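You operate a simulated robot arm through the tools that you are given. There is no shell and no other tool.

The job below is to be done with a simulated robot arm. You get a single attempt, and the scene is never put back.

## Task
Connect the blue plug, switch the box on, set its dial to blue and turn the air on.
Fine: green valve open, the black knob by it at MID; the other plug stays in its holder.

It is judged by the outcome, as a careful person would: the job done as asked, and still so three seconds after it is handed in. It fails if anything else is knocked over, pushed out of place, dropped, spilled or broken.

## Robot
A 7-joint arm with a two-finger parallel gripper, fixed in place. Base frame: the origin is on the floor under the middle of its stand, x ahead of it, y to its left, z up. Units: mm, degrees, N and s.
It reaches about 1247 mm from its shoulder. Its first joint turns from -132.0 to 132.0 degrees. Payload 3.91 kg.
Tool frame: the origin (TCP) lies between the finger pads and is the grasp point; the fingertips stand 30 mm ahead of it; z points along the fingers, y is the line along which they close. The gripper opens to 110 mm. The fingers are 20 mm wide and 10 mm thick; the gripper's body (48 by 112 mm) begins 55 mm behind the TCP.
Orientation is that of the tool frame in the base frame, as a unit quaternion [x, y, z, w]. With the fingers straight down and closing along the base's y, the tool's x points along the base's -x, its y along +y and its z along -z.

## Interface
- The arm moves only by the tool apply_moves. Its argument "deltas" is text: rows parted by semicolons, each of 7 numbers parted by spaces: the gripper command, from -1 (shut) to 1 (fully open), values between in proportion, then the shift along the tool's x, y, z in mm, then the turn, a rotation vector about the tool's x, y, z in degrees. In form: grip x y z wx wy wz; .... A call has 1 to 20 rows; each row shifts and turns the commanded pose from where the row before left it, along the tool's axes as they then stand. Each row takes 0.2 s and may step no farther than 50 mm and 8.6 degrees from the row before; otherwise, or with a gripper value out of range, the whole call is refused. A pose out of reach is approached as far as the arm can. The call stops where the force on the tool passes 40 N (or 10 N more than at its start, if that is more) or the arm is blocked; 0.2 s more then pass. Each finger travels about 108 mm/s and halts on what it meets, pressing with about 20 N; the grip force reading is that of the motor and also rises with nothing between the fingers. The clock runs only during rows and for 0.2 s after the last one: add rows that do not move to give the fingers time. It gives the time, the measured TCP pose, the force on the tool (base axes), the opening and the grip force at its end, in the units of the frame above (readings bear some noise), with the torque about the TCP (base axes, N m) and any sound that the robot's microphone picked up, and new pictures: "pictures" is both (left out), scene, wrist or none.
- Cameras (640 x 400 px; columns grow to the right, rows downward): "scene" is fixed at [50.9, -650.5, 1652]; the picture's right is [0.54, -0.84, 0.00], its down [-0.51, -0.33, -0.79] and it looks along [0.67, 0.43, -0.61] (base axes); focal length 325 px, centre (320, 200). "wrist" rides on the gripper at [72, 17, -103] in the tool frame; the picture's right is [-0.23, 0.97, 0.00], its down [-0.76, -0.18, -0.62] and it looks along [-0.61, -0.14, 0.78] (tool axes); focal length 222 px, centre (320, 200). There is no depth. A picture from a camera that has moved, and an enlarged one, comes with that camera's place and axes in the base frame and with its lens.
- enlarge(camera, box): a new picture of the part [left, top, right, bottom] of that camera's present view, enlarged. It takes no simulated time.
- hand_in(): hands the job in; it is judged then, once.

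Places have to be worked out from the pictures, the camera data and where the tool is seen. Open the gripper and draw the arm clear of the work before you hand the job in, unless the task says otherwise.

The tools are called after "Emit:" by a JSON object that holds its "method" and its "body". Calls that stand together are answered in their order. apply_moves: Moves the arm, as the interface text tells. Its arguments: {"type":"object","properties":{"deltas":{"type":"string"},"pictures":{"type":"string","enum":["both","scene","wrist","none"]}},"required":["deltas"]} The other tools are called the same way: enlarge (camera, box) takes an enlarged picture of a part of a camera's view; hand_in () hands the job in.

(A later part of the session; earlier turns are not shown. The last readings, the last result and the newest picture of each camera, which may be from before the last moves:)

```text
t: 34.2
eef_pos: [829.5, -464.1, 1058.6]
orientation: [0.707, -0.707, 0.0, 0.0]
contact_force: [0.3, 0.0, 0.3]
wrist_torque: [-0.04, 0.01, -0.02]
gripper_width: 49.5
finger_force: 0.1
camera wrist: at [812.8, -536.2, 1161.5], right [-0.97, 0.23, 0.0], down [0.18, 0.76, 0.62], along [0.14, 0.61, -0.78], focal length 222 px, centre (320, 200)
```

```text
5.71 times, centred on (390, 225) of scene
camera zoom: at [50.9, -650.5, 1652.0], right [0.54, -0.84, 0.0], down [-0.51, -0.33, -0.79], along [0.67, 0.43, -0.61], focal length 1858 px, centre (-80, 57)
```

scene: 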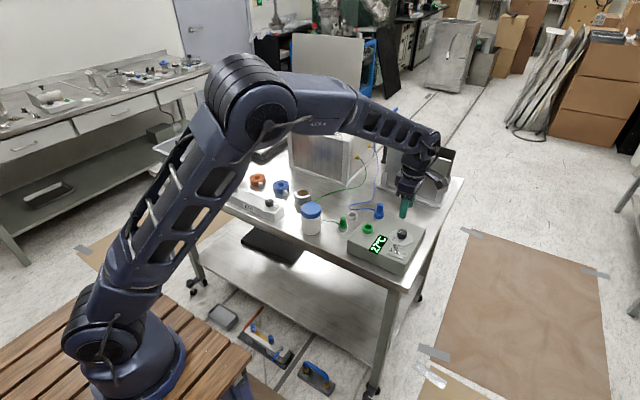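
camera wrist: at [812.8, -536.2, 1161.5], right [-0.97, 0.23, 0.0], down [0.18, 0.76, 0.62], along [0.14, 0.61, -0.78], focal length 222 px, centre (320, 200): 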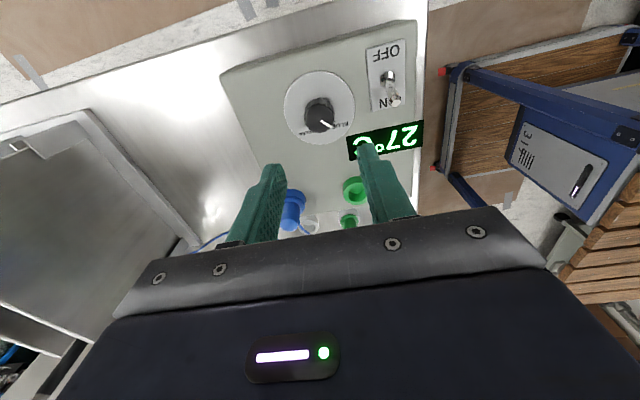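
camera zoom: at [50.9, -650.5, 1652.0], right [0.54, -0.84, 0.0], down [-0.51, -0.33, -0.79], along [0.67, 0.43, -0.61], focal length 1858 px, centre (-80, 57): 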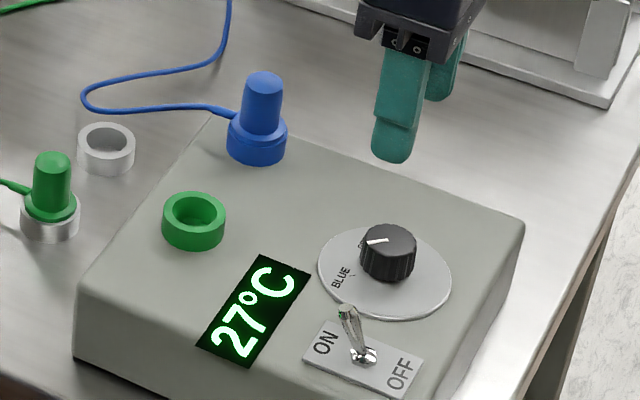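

Pointer now computes to ~136° (BLUE at 135°), display reads 27°C, plug upright. Now I lift and rotate the gripper back to its nominal orientation before going to the AIR unit.

Emit:
{"method": "apply_moves", "body": {"deltas": "-0.1 0 0 -45 0 0 0;-0.1 0 0 -45 0 0 0;-0.1 0 0 0 0 0 8.5;-0.1 0 0 0 0 0 8.5;-0.1 0 0 0 0 0 8.5;-0.1 0 0 0 0 0 8.5;-0.1 0 0 0 0 0 8.5;-0.1 0 0 0 0 0 8.5;-0.1 0 0 0 0 0 8.5;-0.1 0 0 0 0 0 8.5;-0.1 0 0 0 0 0 8.5;-0.1 0 0 0 0 0 8.5;-0.1 0 0 0 0 0 5;-0.1 0 0 0 0 0 0", "pictures": "none"}}

```text
t: 37.2
eef_pos: [829.2, -463.1, 1148.3]
orientation: [0.0, 1.0, -0.001, 0.0]
contact_force: [0.9, -0.8, -0.5]
wrist_torque: [0.03, -0.02, 0.0]
gripper_width: 49.5
finger_force: 0.0
```

Orientation is back to nominal. Traversing at z≈1120–1148 to a viewpoint for the AIR unit.

Emit:
{"method": "apply_moves", "body": {"deltas": "-0.1 15.75 42 2.3 0 0 0;-0.1 15.75 42 2.3 0 0 0;-0.1 15.75 42 2.3 0 0 0;-0.1 15.75 42 2.3 0 0 0;-0.1 15.75 42 2.3 0 0 0;-0.1 15.75 42 2.3 0 0 0;-0.1 15.75 42 2.3 0 0 0;-0.1 15.75 42 2.3 0 0 0;-0.1 15.75 42 2.3 0 0 0;-0.1 15.75 42 2.3 0 0 0;-0.1 15.75 42 2.3 0 0 0;-0.1 15.75 42 2.3 0 0 0;-0.1 0 0 0 0 0 0", "pictures": "both"}}

Emit:
{"method": "enlarge", "body": {"camera": "wrist", "box": [200, 40, 480, 210]}}

Emit:
{"method": "enlarge", "body": {"camera": "scene", "box": [200, 160, 300, 230]}}

```text
t: 40.0
eef_pos: [641.1, 40.2, 1120.6]
orientation: [0.0, 1.0, 0.0, 0.0]
contact_force: [-0.4, -2.0, -0.2]
wrist_torque: [0.02, 0.02, 0.0]
gripper_width: 49.2
finger_force: 0.1
camera wrist: at [569.1, 56.1, 1224.0], right [0.23, 0.97, 0.0], down [0.76, -0.18, 0.62], along [0.61, -0.14, -0.78], focal length 222 px, centre (320, 200)
```

scene: 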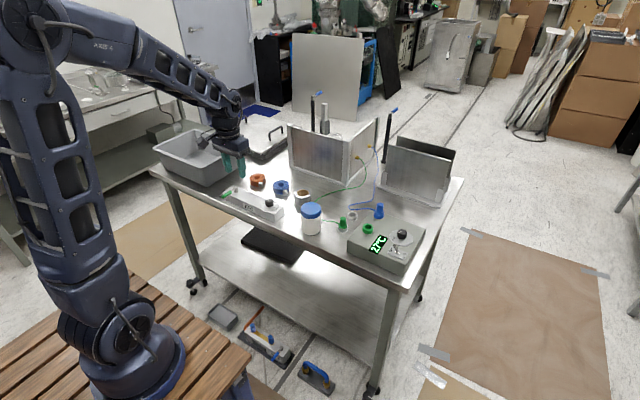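
wrist: 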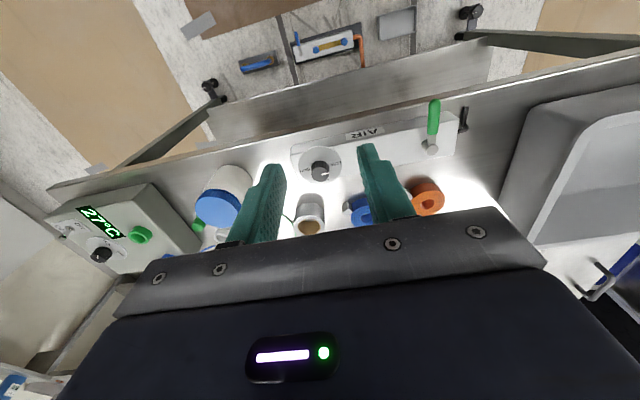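

```text
2.29 times, centred on (340, 125) of wrist
camera zoom: at [569.1, 56.1, 1224.0], right [0.23, 0.97, 0.0], down [0.76, -0.18, 0.62], along [0.61, -0.14, -0.78], focal length 508 px, centre (274, 371)
```

zoom: 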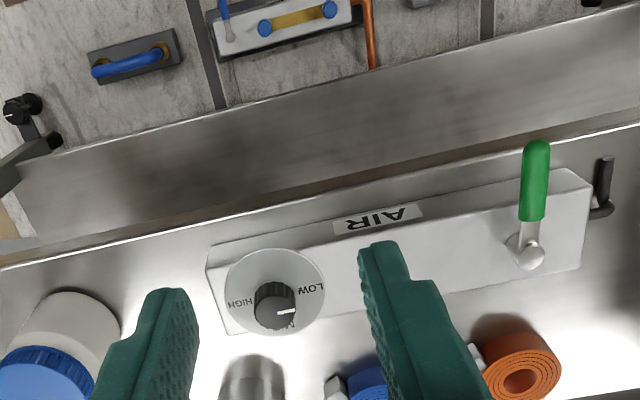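

```text
5.71 times, centred on (250, 195) of scene
camera zoom: at [50.9, -650.5, 1652.0], right [0.54, -0.84, 0.0], down [-0.51, -0.33, -0.79], along [0.67, 0.43, -0.61], focal length 1858 px, centre (720, 229)
```

zoom: 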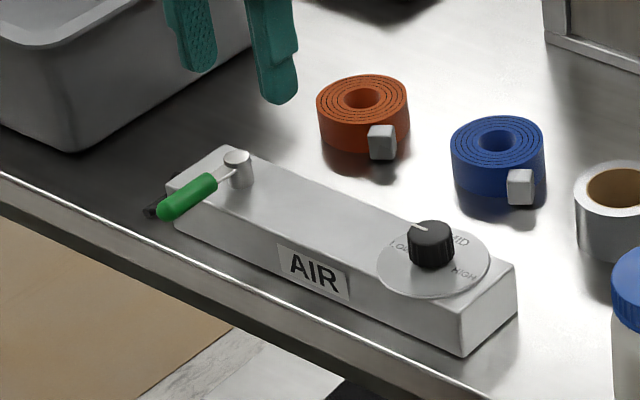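

The AIR unit is in view: green lever points across the body (toward -x, i.e. closed across the pipe), knob pointer near LOW. I'll enlarge the valve and the dial for markings.

Emit:
{"method": "enlarge", "body": {"camera": "wrist", "box": [395, 80, 485, 170]}}

Emit:
{"method": "enlarge", "body": {"camera": "wrist", "box": [285, 130, 365, 195]}}

Emit:
{"method": "enlarge", "body": {"camera": "scene", "box": [215, 170, 255, 210]}}

Emit:
{"method": "enlarge", "body": {"camera": "scene", "box": [250, 180, 290, 220]}}

Emit:
{"method": "enlarge", "body": {"camera": "wrist", "box": [220, 0, 420, 90]}}

```text
4.44 times, centred on (440, 125) of wrist
camera zoom: at [569.1, 56.1, 1224.0], right [0.23, 0.97, 0.0], down [0.76, -0.18, 0.62], along [0.61, -0.14, -0.78], focal length 987 px, centre (-213, 533)
```

zoom: 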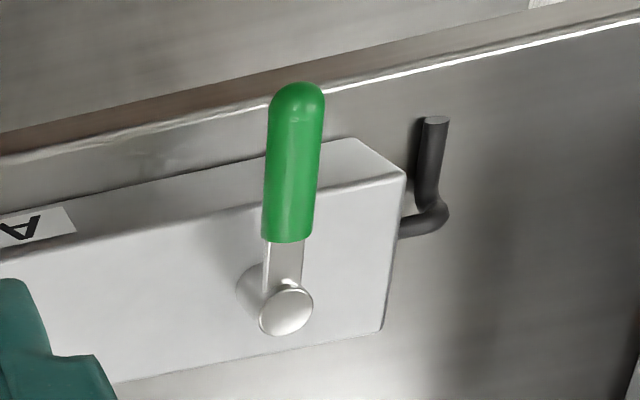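

```text
6.15 times, centred on (325, 162) of wrist
camera zoom: at [569.1, 56.1, 1224.0], right [0.23, 0.97, 0.0], down [0.76, -0.18, 0.62], along [0.61, -0.14, -0.78], focal length 1367 px, centre (289, 431)
```

zoom: 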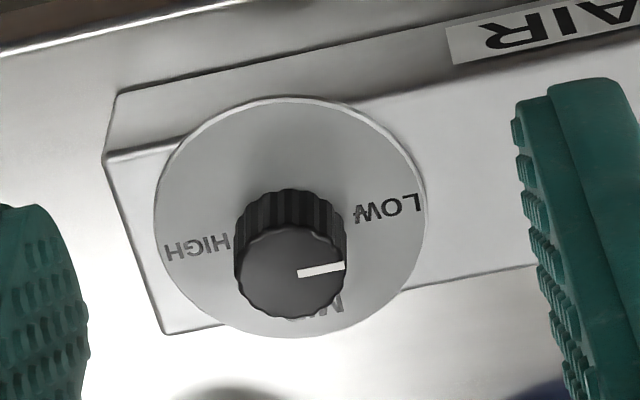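

```text
10.00 times, centred on (235, 190) of scene
camera zoom: at [50.9, -650.5, 1652.0], right [0.54, -0.84, 0.0], down [-0.51, -0.33, -0.79], along [0.67, 0.43, -0.61], focal length 3252 px, centre (1170, 300)
```

zoom: 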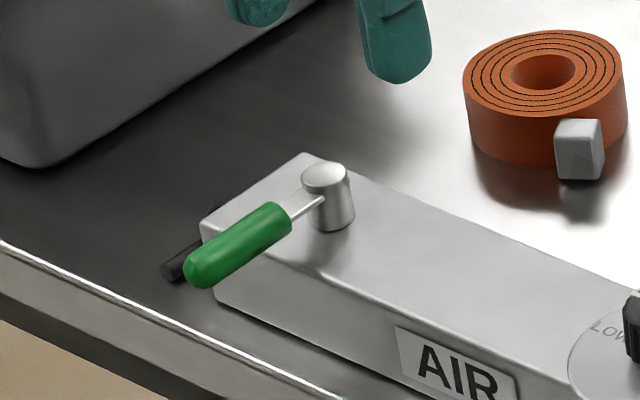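

```text
10.00 times, centred on (270, 200) of scene
camera zoom: at [50.9, -650.5, 1652.0], right [0.54, -0.84, 0.0], down [-0.51, -0.33, -0.79], along [0.67, 0.43, -0.61], focal length 3252 px, centre (820, 200)
```

zoom: 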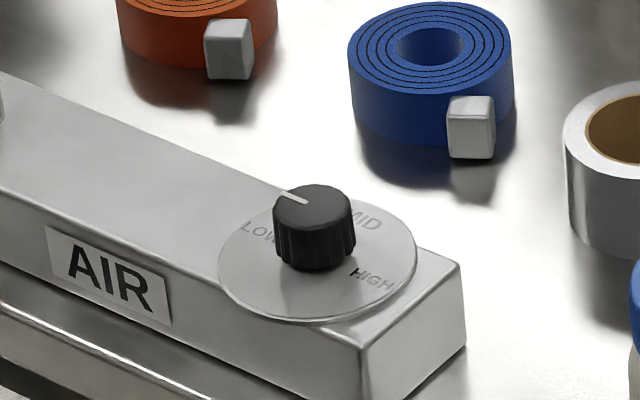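

```text
3.20 times, centred on (320, 45) of wrist
camera zoom: at [569.1, 56.1, 1224.0], right [0.23, 0.97, 0.0], down [0.76, -0.18, 0.62], along [0.61, -0.14, -0.78], focal length 711 px, centre (320, 696)
```

zoom: 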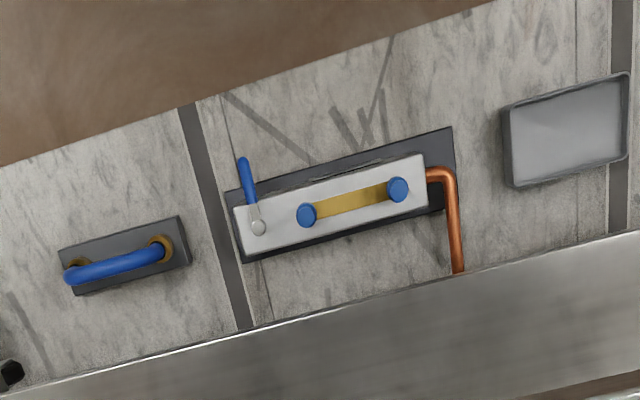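

No printed marks by the valve: its lever is square across the body (pipe runs along y), so open should be in line. The knob points at LOW (+y); MID is on the far side (+x). I'll first go above the AIR knob for accurate measurement.

Emit:
{"method": "apply_moves", "body": {"deltas": "-0.1 -26.5 -6.5 30 0 0 0;-0.1 -26.5 -6.5 30 0 0 0;0.1 -26.5 -6.5 30 0 0 0;0.1 -26.5 -6.5 30 0 0 0;0.1 0 0 0 0 0 0", "pictures": "both"}}

Emit:
{"method": "enlarge", "body": {"camera": "wrist", "box": [240, 60, 440, 200]}}

Emit:
{"method": "enlarge", "body": {"camera": "scene", "box": [230, 160, 310, 220]}}

```text
t: 41.2
eef_pos: [746.6, 13.8, 999.7]
orientation: [0.0, 1.0, 0.0, -0.001]
contact_force: [-0.6, 0.1, 1.1]
wrist_torque: [0.0, -0.04, 0.01]
gripper_width: 60.3
finger_force: 0.1
camera wrist: at [674.7, 30.1, 1103.9], right [0.23, 0.97, 0.0], down [0.76, -0.18, 0.62], along [0.61, -0.14, -0.78], focal length 222 px, centre (320, 200)
```

scene: 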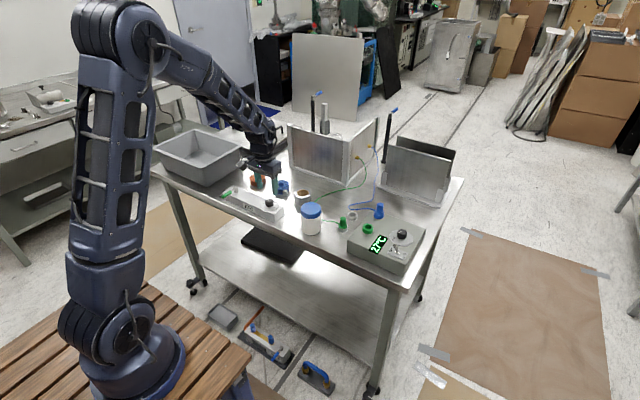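
wrist: 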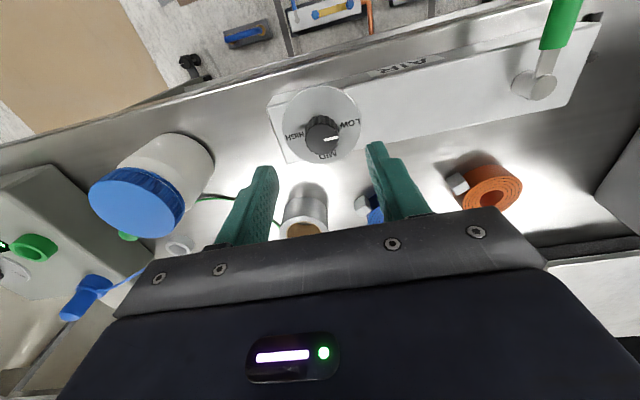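

```text
2.86 times, centred on (340, 130) of wrist
camera zoom: at [674.7, 30.1, 1103.9], right [0.23, 0.97, 0.0], down [0.76, -0.18, 0.62], along [0.61, -0.14, -0.78], focal length 635 px, centre (263, 400)
```

zoom: 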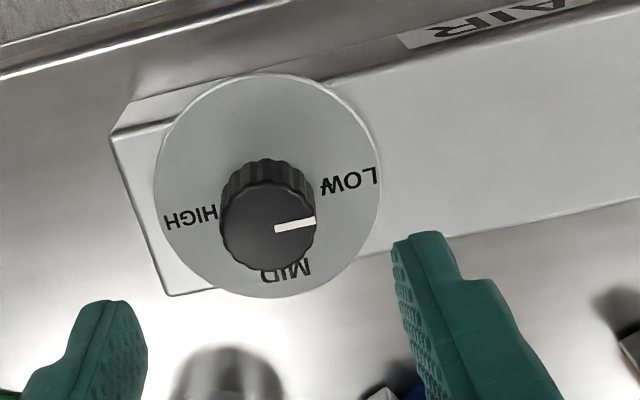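

```text
6.67 times, centred on (270, 190) of scene
camera zoom: at [50.9, -650.5, 1652.0], right [0.54, -0.84, 0.0], down [-0.51, -0.33, -0.79], along [0.67, 0.43, -0.61], focal length 2168 px, centre (653, 267)
```

zoom: 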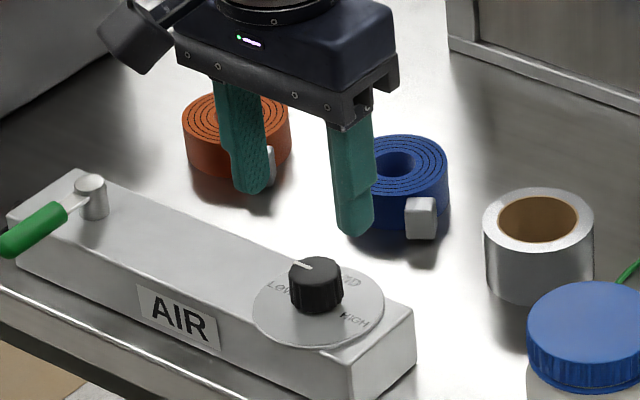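

AIR knob axis ≈ (749,14.2), top z≈929; LOW at +y, MID at +x, HIGH at -y, pointer at LOW. I'll line up, descend to just above the disc and close on the knob.

Emit:
{"method": "apply_moves", "body": {"deltas": "0.1 -2.2 1.2 20 0 0 0;0.1 0 0 25 0 0 0;0.1 0 0 13 0 0 0;0.1 0 0 0 0 0 0;-0.2 0 0 0 0 0 0;-0.4 0 0 0 0 0 0;-1 0 0 0 0 0 0;-1 0 0 0 0 0 0;-1 0 0 0 0 0 0", "pictures": "both"}}

Emit:
{"method": "enlarge", "body": {"camera": "wrist", "box": [240, 80, 400, 200]}}

Emit:
{"method": "enlarge", "body": {"camera": "scene", "box": [230, 170, 310, 230]}}

```text
t: 43.2
eef_pos: [748.1, 14.9, 941.9]
orientation: [0.001, 1.0, 0.0, 0.0]
contact_force: [0.0, -11.5, -1.3]
wrist_torque: [-0.01, -0.12, -0.02]
gripper_width: 29.6
finger_force: 44.8
camera wrist: at [676.3, 31.0, 1046.0], right [0.23, 0.97, 0.0], down [0.76, -0.18, 0.62], along [0.61, -0.14, -0.78], focal length 222 px, centre (320, 200)
```

scene: 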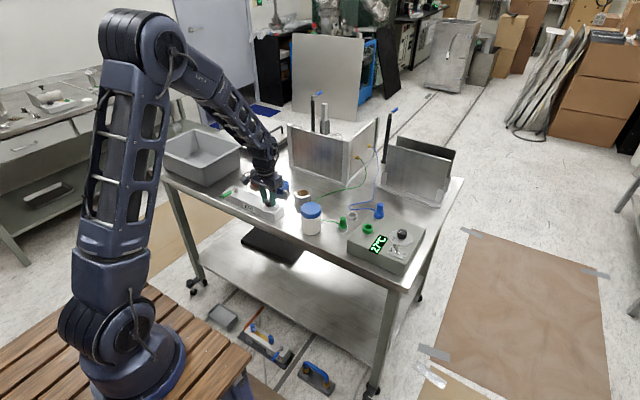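
wrist: 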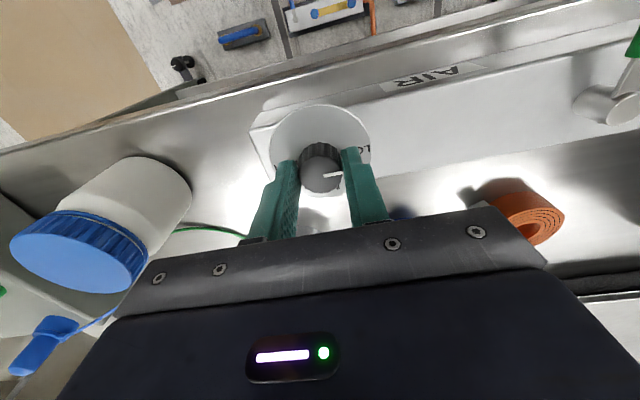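

```text
3.33 times, centred on (320, 140) of wrist
camera zoom: at [676.3, 31.0, 1046.0], right [0.23, 0.97, 0.0], down [0.76, -0.18, 0.62], along [0.61, -0.14, -0.78], focal length 740 px, centre (320, 400)
```

zoom: 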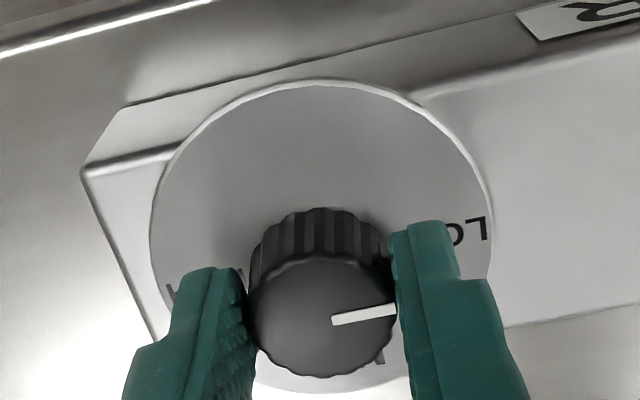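

```text
6.67 times, centred on (270, 200) of scene
camera zoom: at [50.9, -650.5, 1652.0], right [0.54, -0.84, 0.0], down [-0.51, -0.33, -0.79], along [0.67, 0.43, -0.61], focal length 2168 px, centre (653, 200)
```

zoom: 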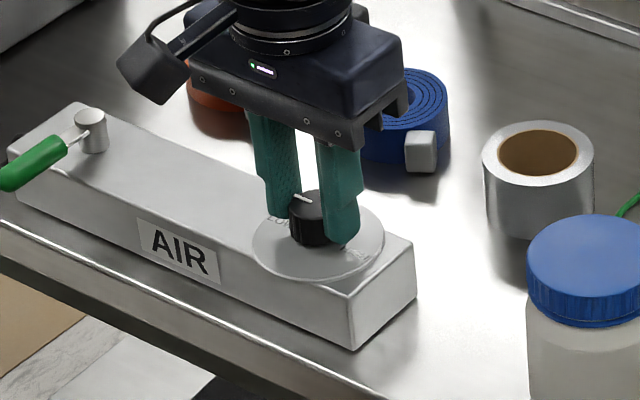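

Gripped at 29.6 mm with an 11 N side load toward -y; I'll ease 0.7 mm that way and re-read before turning.

Emit:
{"method": "apply_moves", "body": {"deltas": "-1 0 -0.7 0 0 0 0;-1 0 0 0 0 0 0", "pictures": "none"}}

```text
t: 43.8
eef_pos: [749.0, 15.3, 942.6]
orientation: [0.0, 1.0, 0.0, -0.001]
contact_force: [-1.4, -5.8, 1.9]
wrist_torque: [-0.51, 0.46, -0.05]
gripper_width: 29.6
finger_force: 44.8
```

Load dropped to ~6 N. Rotating 45° clockwise (seen from above) toward MID, then checking the load.

Emit:
{"method": "apply_moves", "body": {"deltas": "-1 0 -0.5 0 0 0 5;-1 0 0 0 0 0 8;-1 0 0 0 0 0 8;-1 0 0 0 0 0 8;-1 0 0 0 0 0 8;-1 0 0 0 0 0 8;-1 0 0 0 0 0 0", "pictures": "both"}}

Emit:
{"method": "enlarge", "body": {"camera": "wrist", "box": [240, 80, 400, 200]}}

```text
t: 45.4
eef_pos: [750.0, 15.6, 941.9]
orientation: [0.384, 0.923, 0.001, 0.001]
contact_force: [8.8, 19.2, 17.3]
wrist_torque: [0.4, -0.11, 0.03]
gripper_width: 29.7
finger_force: 45.2
camera wrist: at [709.7, 78.2, 1045.9], right [0.85, 0.53, 0.0], down [0.41, -0.67, 0.62], along [0.33, -0.53, -0.78], focal length 222 px, centre (320, 200)
```

scene: 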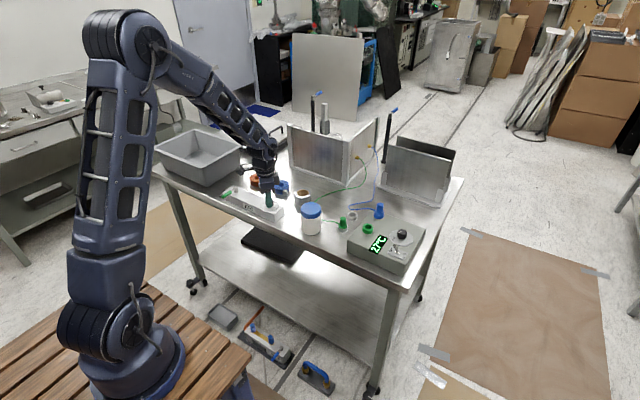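
wrist: 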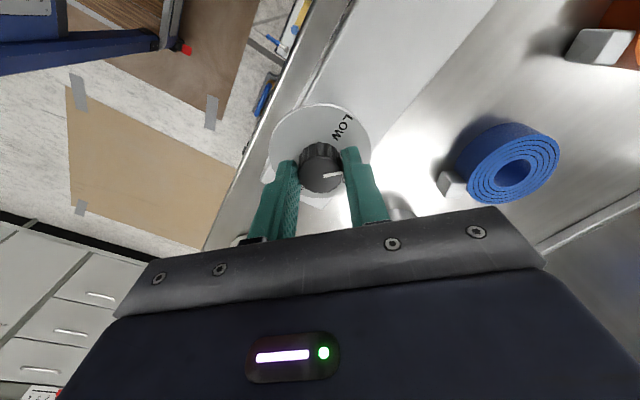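

```text
3.33 times, centred on (320, 140) of wrist
camera zoom: at [709.7, 78.2, 1045.9], right [0.85, 0.53, 0.0], down [0.41, -0.67, 0.62], along [0.33, -0.53, -0.78], focal length 740 px, centre (320, 400)
```

zoom: 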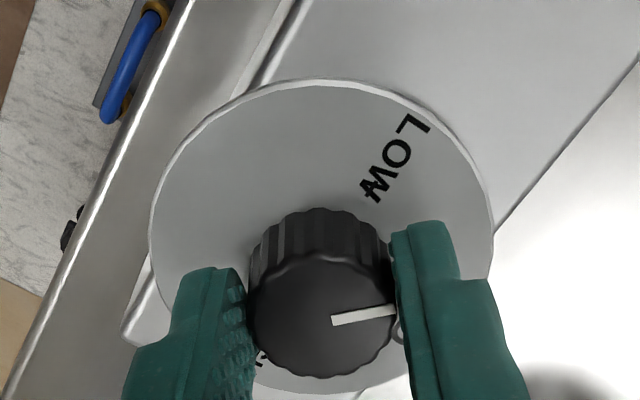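

The knob turned 45°. Easing the accumulated side load (≈20 N along tool y, 17 N upward) before continuing.

Emit:
{"method": "apply_moves", "body": {"deltas": "-1 0.5 1.2 -0.7 0 0 0;-1 0 0 0 0 0 0", "pictures": "none"}}

```text
t: 46.0
eef_pos: [749.3, 16.7, 941.6]
orientation: [0.383, 0.924, 0.001, 0.0]
contact_force: [8.6, 10.4, 12.2]
wrist_torque: [0.06, -0.86, -0.01]
gripper_width: 29.6
finger_force: 44.5
```

Emit:
{"method": "apply_moves", "body": {"deltas": "-1 0.2 1.0 -0.7 0 0 0;-1 0 0 0 0 0 0", "pictures": "none"}}

```text
t: 46.6
eef_pos: [748.8, 16.0, 942.8]
orientation: [0.384, 0.923, -0.001, 0.001]
contact_force: [3.2, -2.3, 0.3]
wrist_torque: [-0.33, -0.77, -0.02]
gripper_width: 29.3
finger_force: 45.4
```

The load is nearly zero now. Rotating the remaining 45° to bring the pointer to MID.

Emit:
{"method": "apply_moves", "body": {"deltas": "-1 0 0 0 0 0 8;-1 0 0 0 0 0 8;-1 0 0 0 0 0 8;-1 0 0 0 0 0 8;-1 0 0 0 0 0 8;-1 0 0 0 0 0 5;-1 0 0 0 0 0 0", "pictures": "both"}}

Emit:
{"method": "enlarge", "body": {"camera": "wrist", "box": [240, 80, 400, 200]}}

Emit:
{"method": "enlarge", "body": {"camera": "scene", "box": [230, 170, 310, 230]}}

```text
t: 48.2
eef_pos: [750.6, 15.6, 941.8]
orientation: [0.708, 0.707, -0.001, -0.001]
contact_force: [8.5, -10.6, -26.4]
wrist_torque: [-0.47, -0.71, 0.04]
gripper_width: 29.6
finger_force: 45.1
camera wrist: at [767.2, 87.8, 1046.0], right [0.97, -0.23, 0.0], down [-0.18, -0.76, 0.62], along [-0.14, -0.61, -0.78], focal length 222 px, centre (320, 200)
```

scene: 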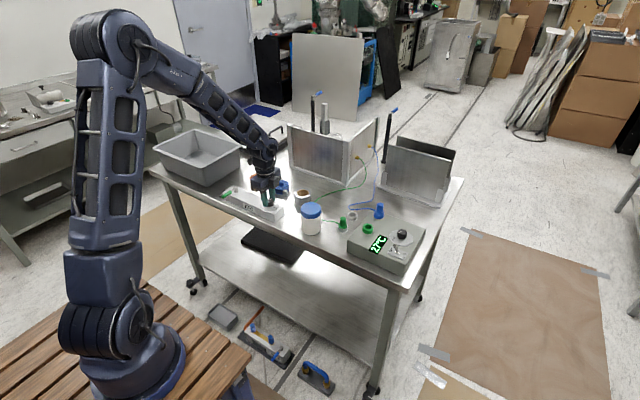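
wrist: 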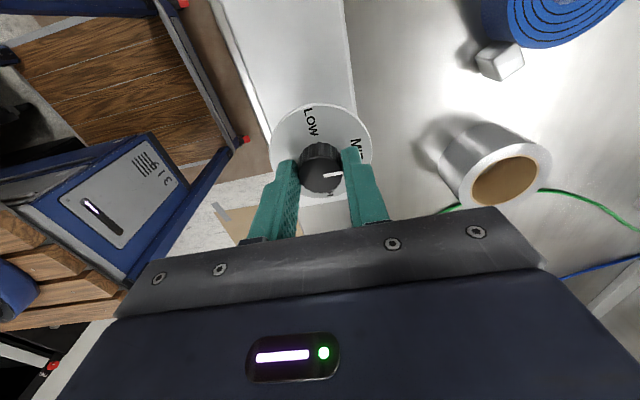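

```text
3.33 times, centred on (320, 140) of wrist
camera zoom: at [767.2, 87.8, 1046.0], right [0.97, -0.23, 0.0], down [-0.18, -0.76, 0.62], along [-0.14, -0.61, -0.78], focal length 740 px, centre (320, 400)
```

zoom: 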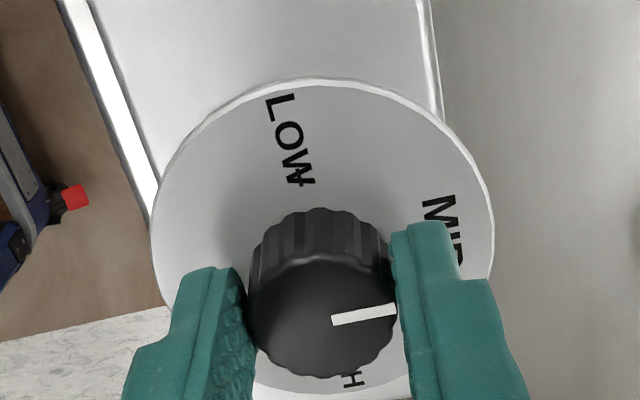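

```text
6.67 times, centred on (270, 200) of scene
camera zoom: at [50.9, -650.5, 1652.0], right [0.54, -0.84, 0.0], down [-0.51, -0.33, -0.79], along [0.67, 0.43, -0.61], focal length 2168 px, centre (653, 200)
```

zoom: 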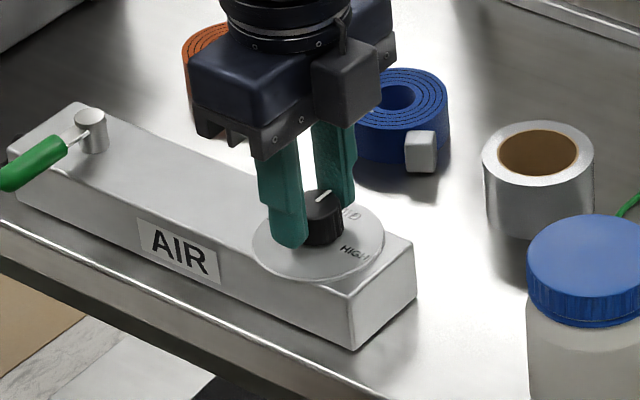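

Pointer now points to MID. Easing the load, opening and lifting, then verifying the pointer angle.

Emit:
{"method": "apply_moves", "body": {"deltas": "-1 -0.8 0.6 1 0 0 0;-0.3 0 0 0 0 0 0;-0.1 0 0 0 0 0 0;-0.1 0 0 0 0 0 0;-0.1 0 0 -20 0 0 0;-0.1 0 0 -40 0 0 0;-0.1 0 0 -40 0 0 0;-0.1 0 0 0 0 0 0", "pictures": "both"}}

Emit:
{"method": "enlarge", "body": {"camera": "wrist", "box": [260, 60, 400, 180]}}

Emit:
{"method": "enlarge", "body": {"camera": "scene", "box": [230, 170, 310, 230]}}

```text
t: 50.0
eef_pos: [750.5, 15.5, 1041.5]
orientation: [0.707, 0.707, 0.0, 0.0]
contact_force: [0.0, 0.0, 0.5]
wrist_torque: [-0.03, -0.03, 0.01]
gripper_width: 49.6
finger_force: 0.0
camera wrist: at [767.9, 87.8, 1145.7], right [0.97, -0.23, 0.0], down [-0.18, -0.76, 0.62], along [-0.14, -0.61, -0.78], focal length 222 px, centre (320, 200)
```

scene: 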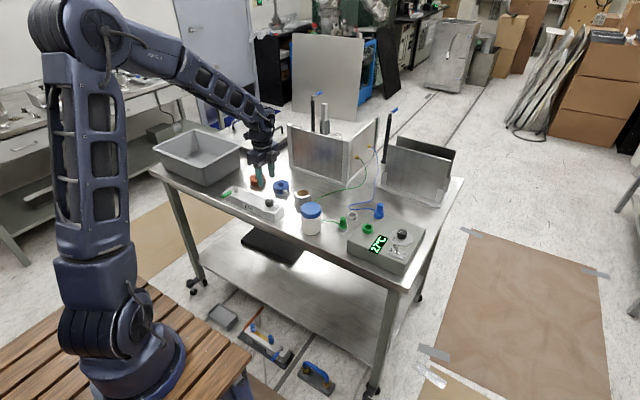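
wrist: 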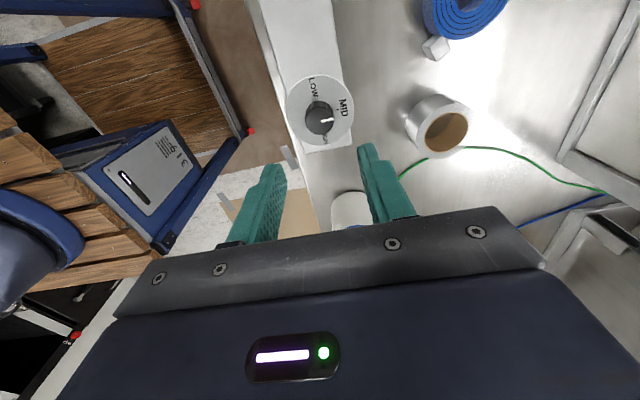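

```text
3.33 times, centred on (330, 120) of wrist
camera zoom: at [767.9, 87.8, 1145.7], right [0.97, -0.23, 0.0], down [-0.18, -0.76, 0.62], along [-0.14, -0.61, -0.78], focal length 740 px, centre (287, 467)
```

zoom: 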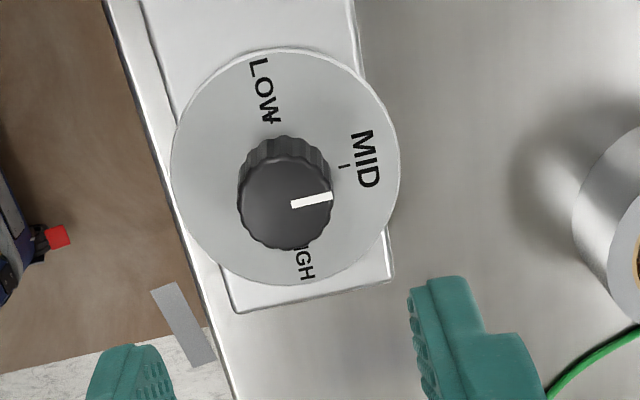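

```text
6.67 times, centred on (270, 200) of scene
camera zoom: at [50.9, -650.5, 1652.0], right [0.54, -0.84, 0.0], down [-0.51, -0.33, -0.79], along [0.67, 0.43, -0.61], focal length 2168 px, centre (653, 200)
```

zoom: 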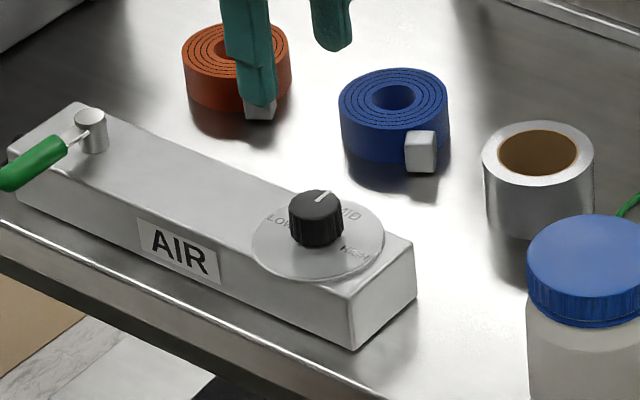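

Knob pointer computes to ~0° with the MID tick at ~0–1°: set. Next, the valve: lever pivot ≈ (746,180), handle runs to x≈680 at z≈920. I'll move above the +y side of the handle with gripper closed and inspect.

Emit:
{"method": "apply_moves", "body": {"deltas": "-1 47.5 -15 0 0 0 0;-1 47.5 -15 0 0 0 0;-1 47.5 -15 0 0 0 0;-1 47.5 -15 0 0 0 0;-1 0 0 0 0 0 0", "pictures": "both"}}

Emit:
{"method": "enlarge", "body": {"camera": "wrist", "box": [220, 40, 460, 210]}}

Emit:
{"method": "enlarge", "body": {"camera": "scene", "box": [190, 150, 290, 220]}}

```text
t: 51.2
eef_pos: [690.3, 205.2, 1040.5]
orientation: [0.707, 0.707, 0.0, 0.0]
contact_force: [0.0, -0.8, -0.5]
wrist_torque: [0.01, -0.04, 0.0]
gripper_width: 0.0
finger_force: 19.9
camera wrist: at [707.1, 277.3, 1144.2], right [0.97, -0.23, 0.0], down [-0.18, -0.76, 0.62], along [-0.14, -0.61, -0.78], focal length 222 px, centre (320, 200)
```

scene: 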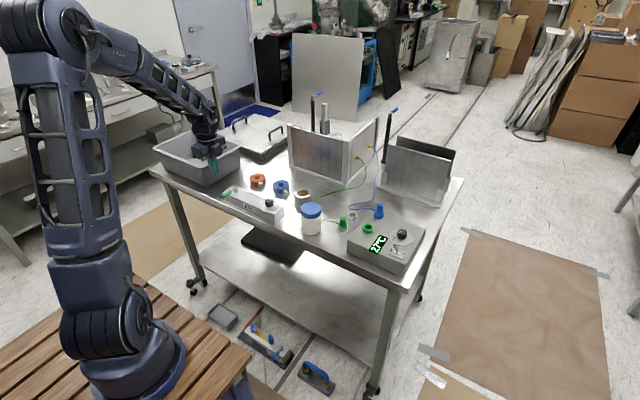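
wrist: 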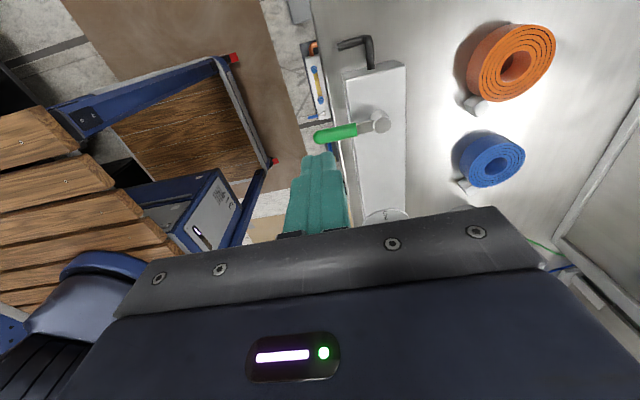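

```text
2.35 times, centred on (340, 125) of wrist
camera zoom: at [707.1, 277.3, 1144.2], right [0.97, -0.23, 0.0], down [-0.18, -0.76, 0.62], along [-0.14, -0.61, -0.78], focal length 523 px, centre (273, 376)
```

zoom: 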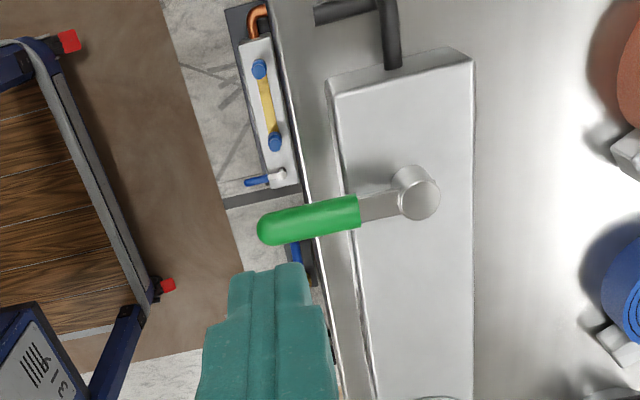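

```text
5.71 times, centred on (240, 185) of scene
camera zoom: at [50.9, -650.5, 1652.0], right [0.54, -0.84, 0.0], down [-0.51, -0.33, -0.79], along [0.67, 0.43, -0.61], focal length 1858 px, centre (777, 286)
```

zoom: 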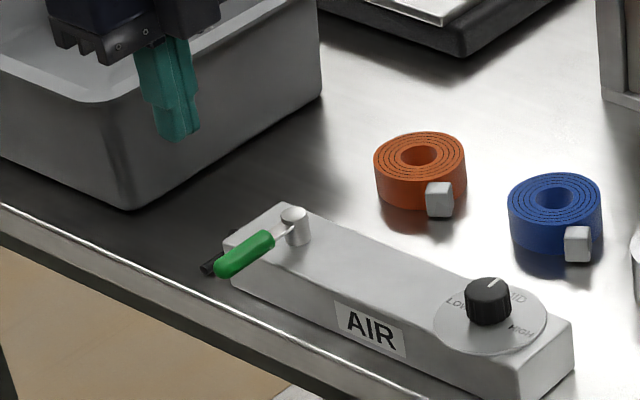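

Refined: pivot ≈ (752,184), cap top z≈920, handle x 678–724 centred at y≈184, z≈912. I'll descend with closed fingers on the +y side of the handle near its end (fingertips z≈908) and check.

Emit:
{"method": "apply_moves", "body": {"deltas": "-1 4 0 30 0 0 0;-1 0 0 40 0 0 0;-1 0 0 32 0 0 0;-1 0 0 0 0 0 0", "pictures": "both"}}

Emit:
{"method": "enlarge", "body": {"camera": "wrist", "box": [240, 80, 440, 220]}}

Emit:
{"method": "enlarge", "body": {"camera": "scene", "box": [200, 160, 270, 210]}}

```text
t: 52.2
eef_pos: [690.0, 209.8, 940.2]
orientation: [0.707, 0.707, 0.0, 0.0]
contact_force: [-0.4, -0.2, 0.4]
wrist_torque: [0.01, -0.02, 0.01]
gripper_width: 0.0
finger_force: 20.2
camera wrist: at [707.3, 281.1, 1043.5], right [0.97, -0.23, 0.0], down [-0.18, -0.76, 0.62], along [-0.14, -0.61, -0.78], focal length 222 px, centre (320, 200)
```

scene: 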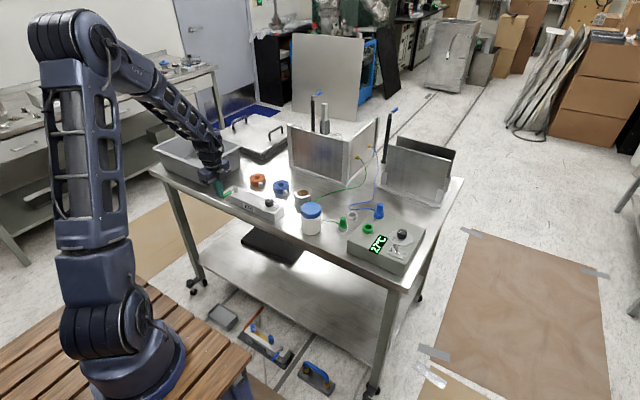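
wrist: 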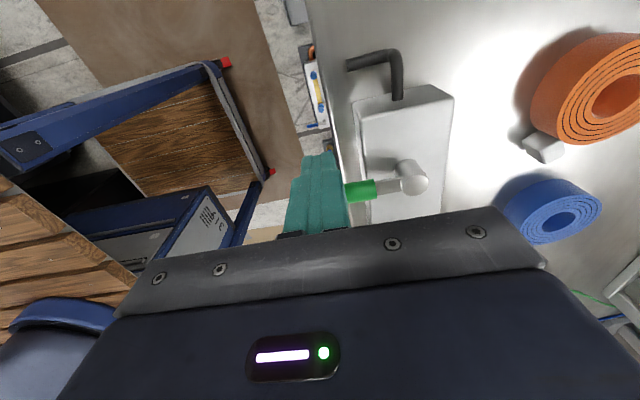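

```text
2.86 times, centred on (340, 150) of wrist
camera zoom: at [707.3, 281.1, 1043.5], right [0.97, -0.23, 0.0], down [-0.18, -0.76, 0.62], along [-0.14, -0.61, -0.78], focal length 635 px, centre (263, 343)
```

zoom: 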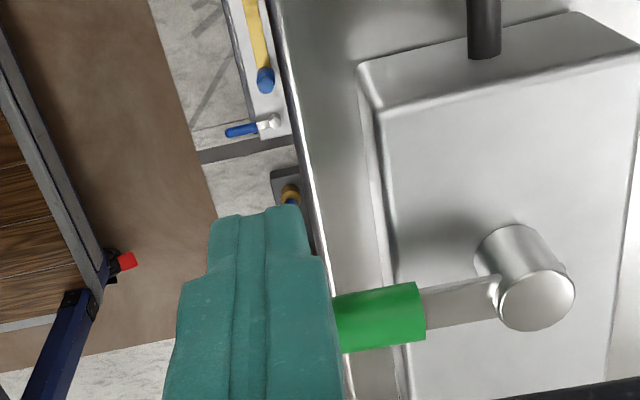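

```text
8.00 times, centred on (235, 185) of scene
camera zoom: at [50.9, -650.5, 1652.0], right [0.54, -0.84, 0.0], down [-0.51, -0.33, -0.79], along [0.67, 0.43, -0.61], focal length 2601 px, centre (1000, 320)
```

zoom: 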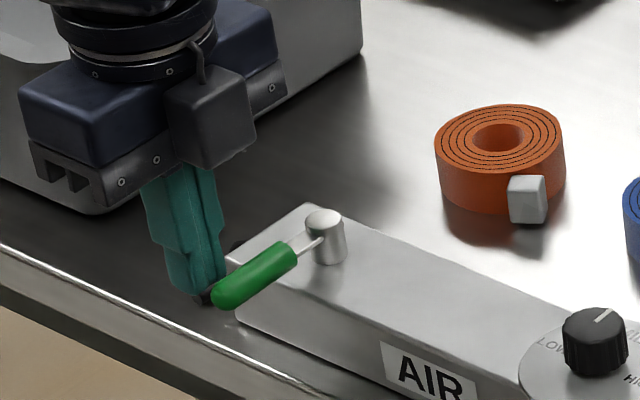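

The closed fingers sit beside the handle's +y side, near its end. I'll push gently toward -y in small steps and read the resistance.

Emit:
{"method": "apply_moves", "body": {"deltas": "-1 -6 0 0 0 0 0;-1 -3 0 0 0 0 0;-1 -3 0 0 0 0 0;-1 0 0 0 0 0 0", "pictures": "wrist"}}

Emit:
{"method": "enlarge", "body": {"camera": "wrist", "box": [240, 80, 440, 220]}}

Emit:
{"method": "enlarge", "body": {"camera": "scene", "box": [200, 160, 270, 210]}}

```text
t: 53.2
eef_pos: [690.4, 197.6, 939.4]
orientation: [0.708, 0.706, 0.0, 0.0]
contact_force: [-0.3, -0.3, -0.8]
wrist_torque: [-0.01, -0.02, 0.02]
gripper_width: 0.0
finger_force: 19.9
camera wrist: at [707.5, 269.0, 1043.5], right [0.97, -0.23, 0.0], down [-0.18, -0.76, 0.62], along [-0.14, -0.61, -0.78], focal length 222 px, centre (320, 200)
```

wrist: 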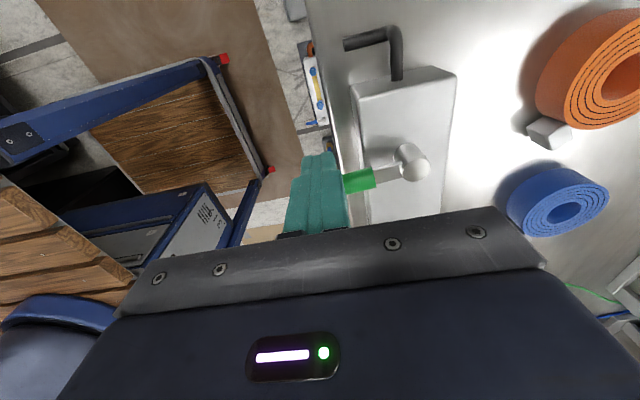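

```text
2.86 times, centred on (340, 150) of wrist
camera zoom: at [707.5, 269.0, 1043.5], right [0.97, -0.23, 0.0], down [-0.18, -0.76, 0.62], along [-0.14, -0.61, -0.78], focal length 635 px, centre (263, 343)
```

zoom: 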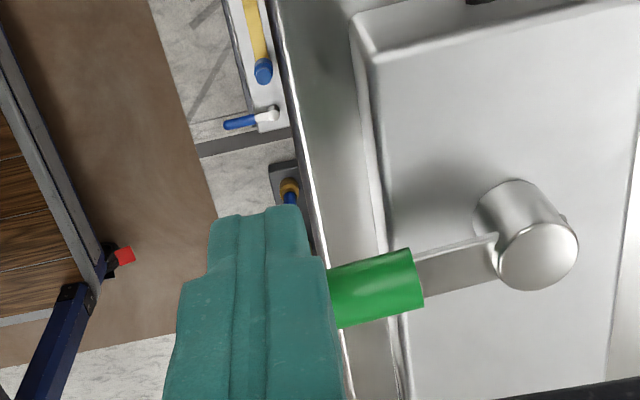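

```text
8.00 times, centred on (235, 185) of scene
camera zoom: at [50.9, -650.5, 1652.0], right [0.54, -0.84, 0.0], down [-0.51, -0.33, -0.79], along [0.67, 0.43, -0.61], focal length 2601 px, centre (1000, 320)
```

zoom: 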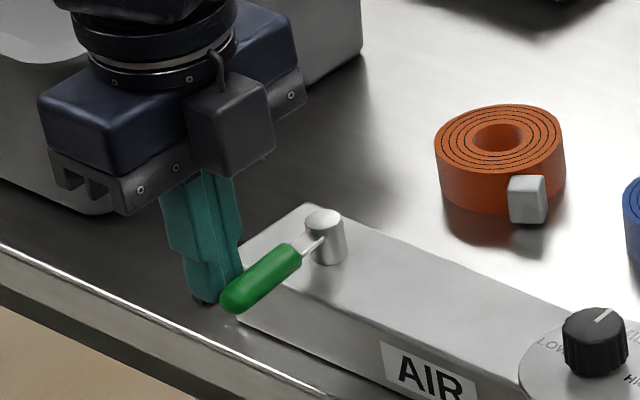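

The lever turns freely toward -y (handle visibly rotated, no notable force). I'll sweep it along an arc about the pivot (752,184), turning the gripper with it, first 40°.

Emit:
{"method": "apply_moves", "body": {"deltas": "-1 -8.73 -1.29 0 0 0 -8;-1 -8.73 -1.29 0 0 0 -8;-1 -8.73 -1.29 0 0 0 -8;-1 -8.73 -1.29 0 0 0 -8;-1 -8.73 -1.29 0 0 0 -8;-1 0 0 0 0 0 0", "pictures": "both"}}

Emit:
{"method": "enlarge", "body": {"camera": "wrist", "box": [240, 80, 440, 220]}}

Emit:
{"method": "enlarge", "body": {"camera": "scene", "box": [200, 160, 270, 210]}}

```text
t: 54.6
eef_pos: [695.3, 155.9, 940.0]
orientation: [0.423, 0.906, 0.0, 0.0]
contact_force: [0.2, -0.3, -0.7]
wrist_torque: [-0.02, 0.02, 0.01]
gripper_width: 0.0
finger_force: 20.2
camera wrist: at [662.4, 220.5, 1044.2], right [0.89, 0.45, 0.0], down [0.35, -0.7, 0.62], along [0.28, -0.56, -0.78], focal length 222 px, centre (320, 200)
```

scene: 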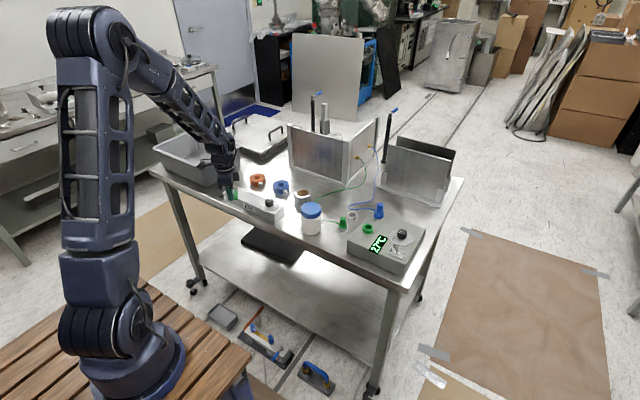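
wrist: 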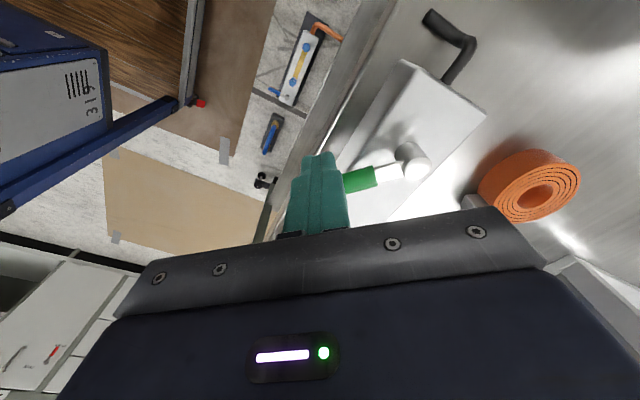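

```text
2.86 times, centred on (340, 150) of wrist
camera zoom: at [662.4, 220.5, 1044.2], right [0.89, 0.45, 0.0], down [0.35, -0.7, 0.62], along [0.28, -0.56, -0.78], focal length 635 px, centre (263, 343)
```

zoom: 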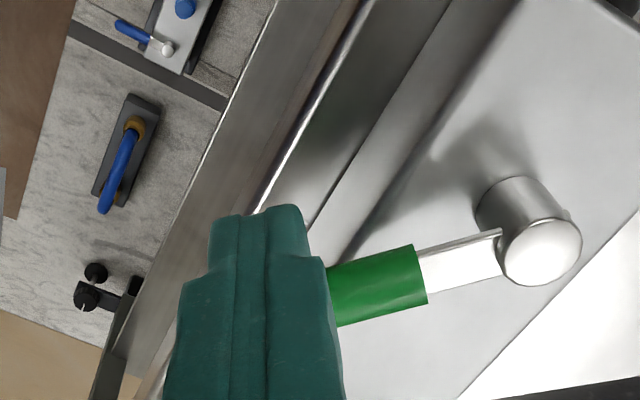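

```text
8.00 times, centred on (235, 185) of scene
camera zoom: at [50.9, -650.5, 1652.0], right [0.54, -0.84, 0.0], down [-0.51, -0.33, -0.79], along [0.67, 0.43, -0.61], focal length 2601 px, centre (1000, 320)
```

zoom: 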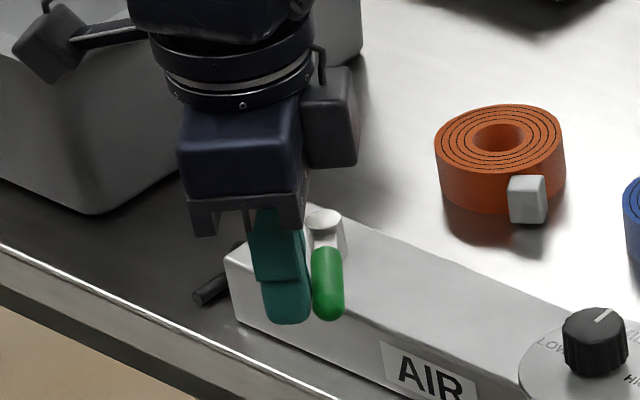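

The lever follows and is at ~45°. Continuing the same arc for another 40°.

Emit:
{"method": "apply_moves", "body": {"deltas": "-1 -8.73 -1.29 0 0 0 -8;-1 -8.73 -1.29 0 0 0 -8;-1 -8.73 -1.29 0 0 0 -8;-1 -8.73 -1.29 0 0 0 -8;-1 -8.73 -1.29 0 0 0 -8;-1 0 0 0 0 0 0", "pictures": "both"}}

Emit:
{"method": "enlarge", "body": {"camera": "wrist", "box": [240, 80, 440, 220]}}

Emit:
{"method": "enlarge", "body": {"camera": "scene", "box": [200, 160, 270, 210]}}

```text
t: 56.0
eef_pos: [727.8, 126.1, 941.1]
orientation: [0.086, 0.996, 0.0, -0.001]
contact_force: [0.0, -0.2, -0.5]
wrist_torque: [-0.04, 0.01, 0.01]
gripper_width: 0.0
finger_force: 20.1
camera wrist: at [659.6, 154.3, 1043.6], right [0.39, 0.92, 0.0], down [0.72, -0.31, 0.62], along [0.57, -0.24, -0.78], focal length 222 px, centre (320, 200)
```

scene: 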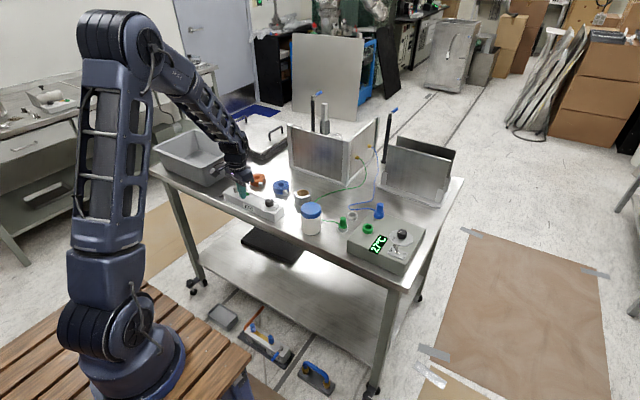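
wrist: 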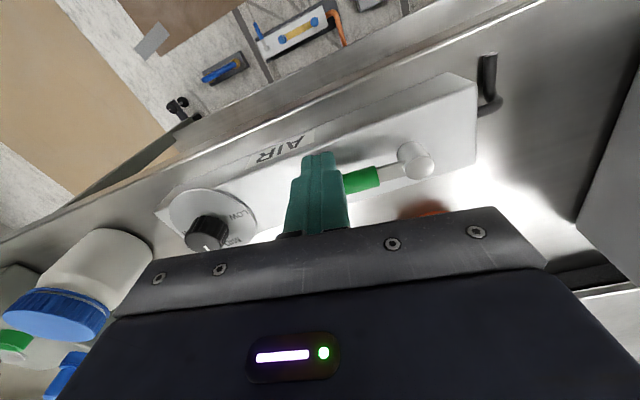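

```text
2.86 times, centred on (340, 150) of wrist
camera zoom: at [659.6, 154.3, 1043.6], right [0.39, 0.92, 0.0], down [0.72, -0.31, 0.62], along [0.57, -0.24, -0.78], focal length 635 px, centre (263, 343)
```

zoom: 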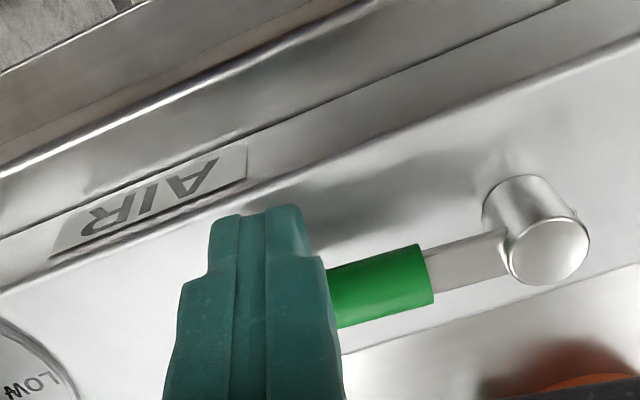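

```text
8.00 times, centred on (235, 185) of scene
camera zoom: at [50.9, -650.5, 1652.0], right [0.54, -0.84, 0.0], down [-0.51, -0.33, -0.79], along [0.67, 0.43, -0.61], focal length 2601 px, centre (1000, 320)
```

zoom: 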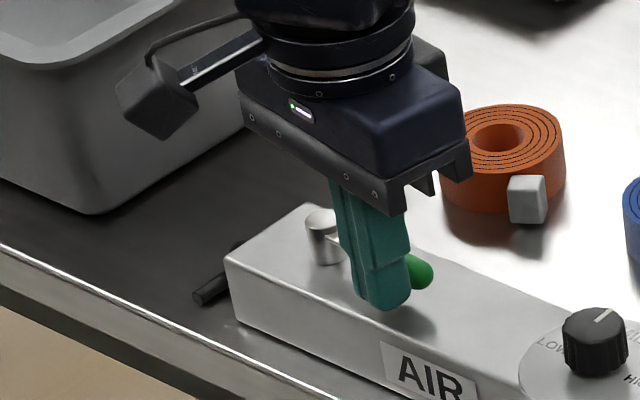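

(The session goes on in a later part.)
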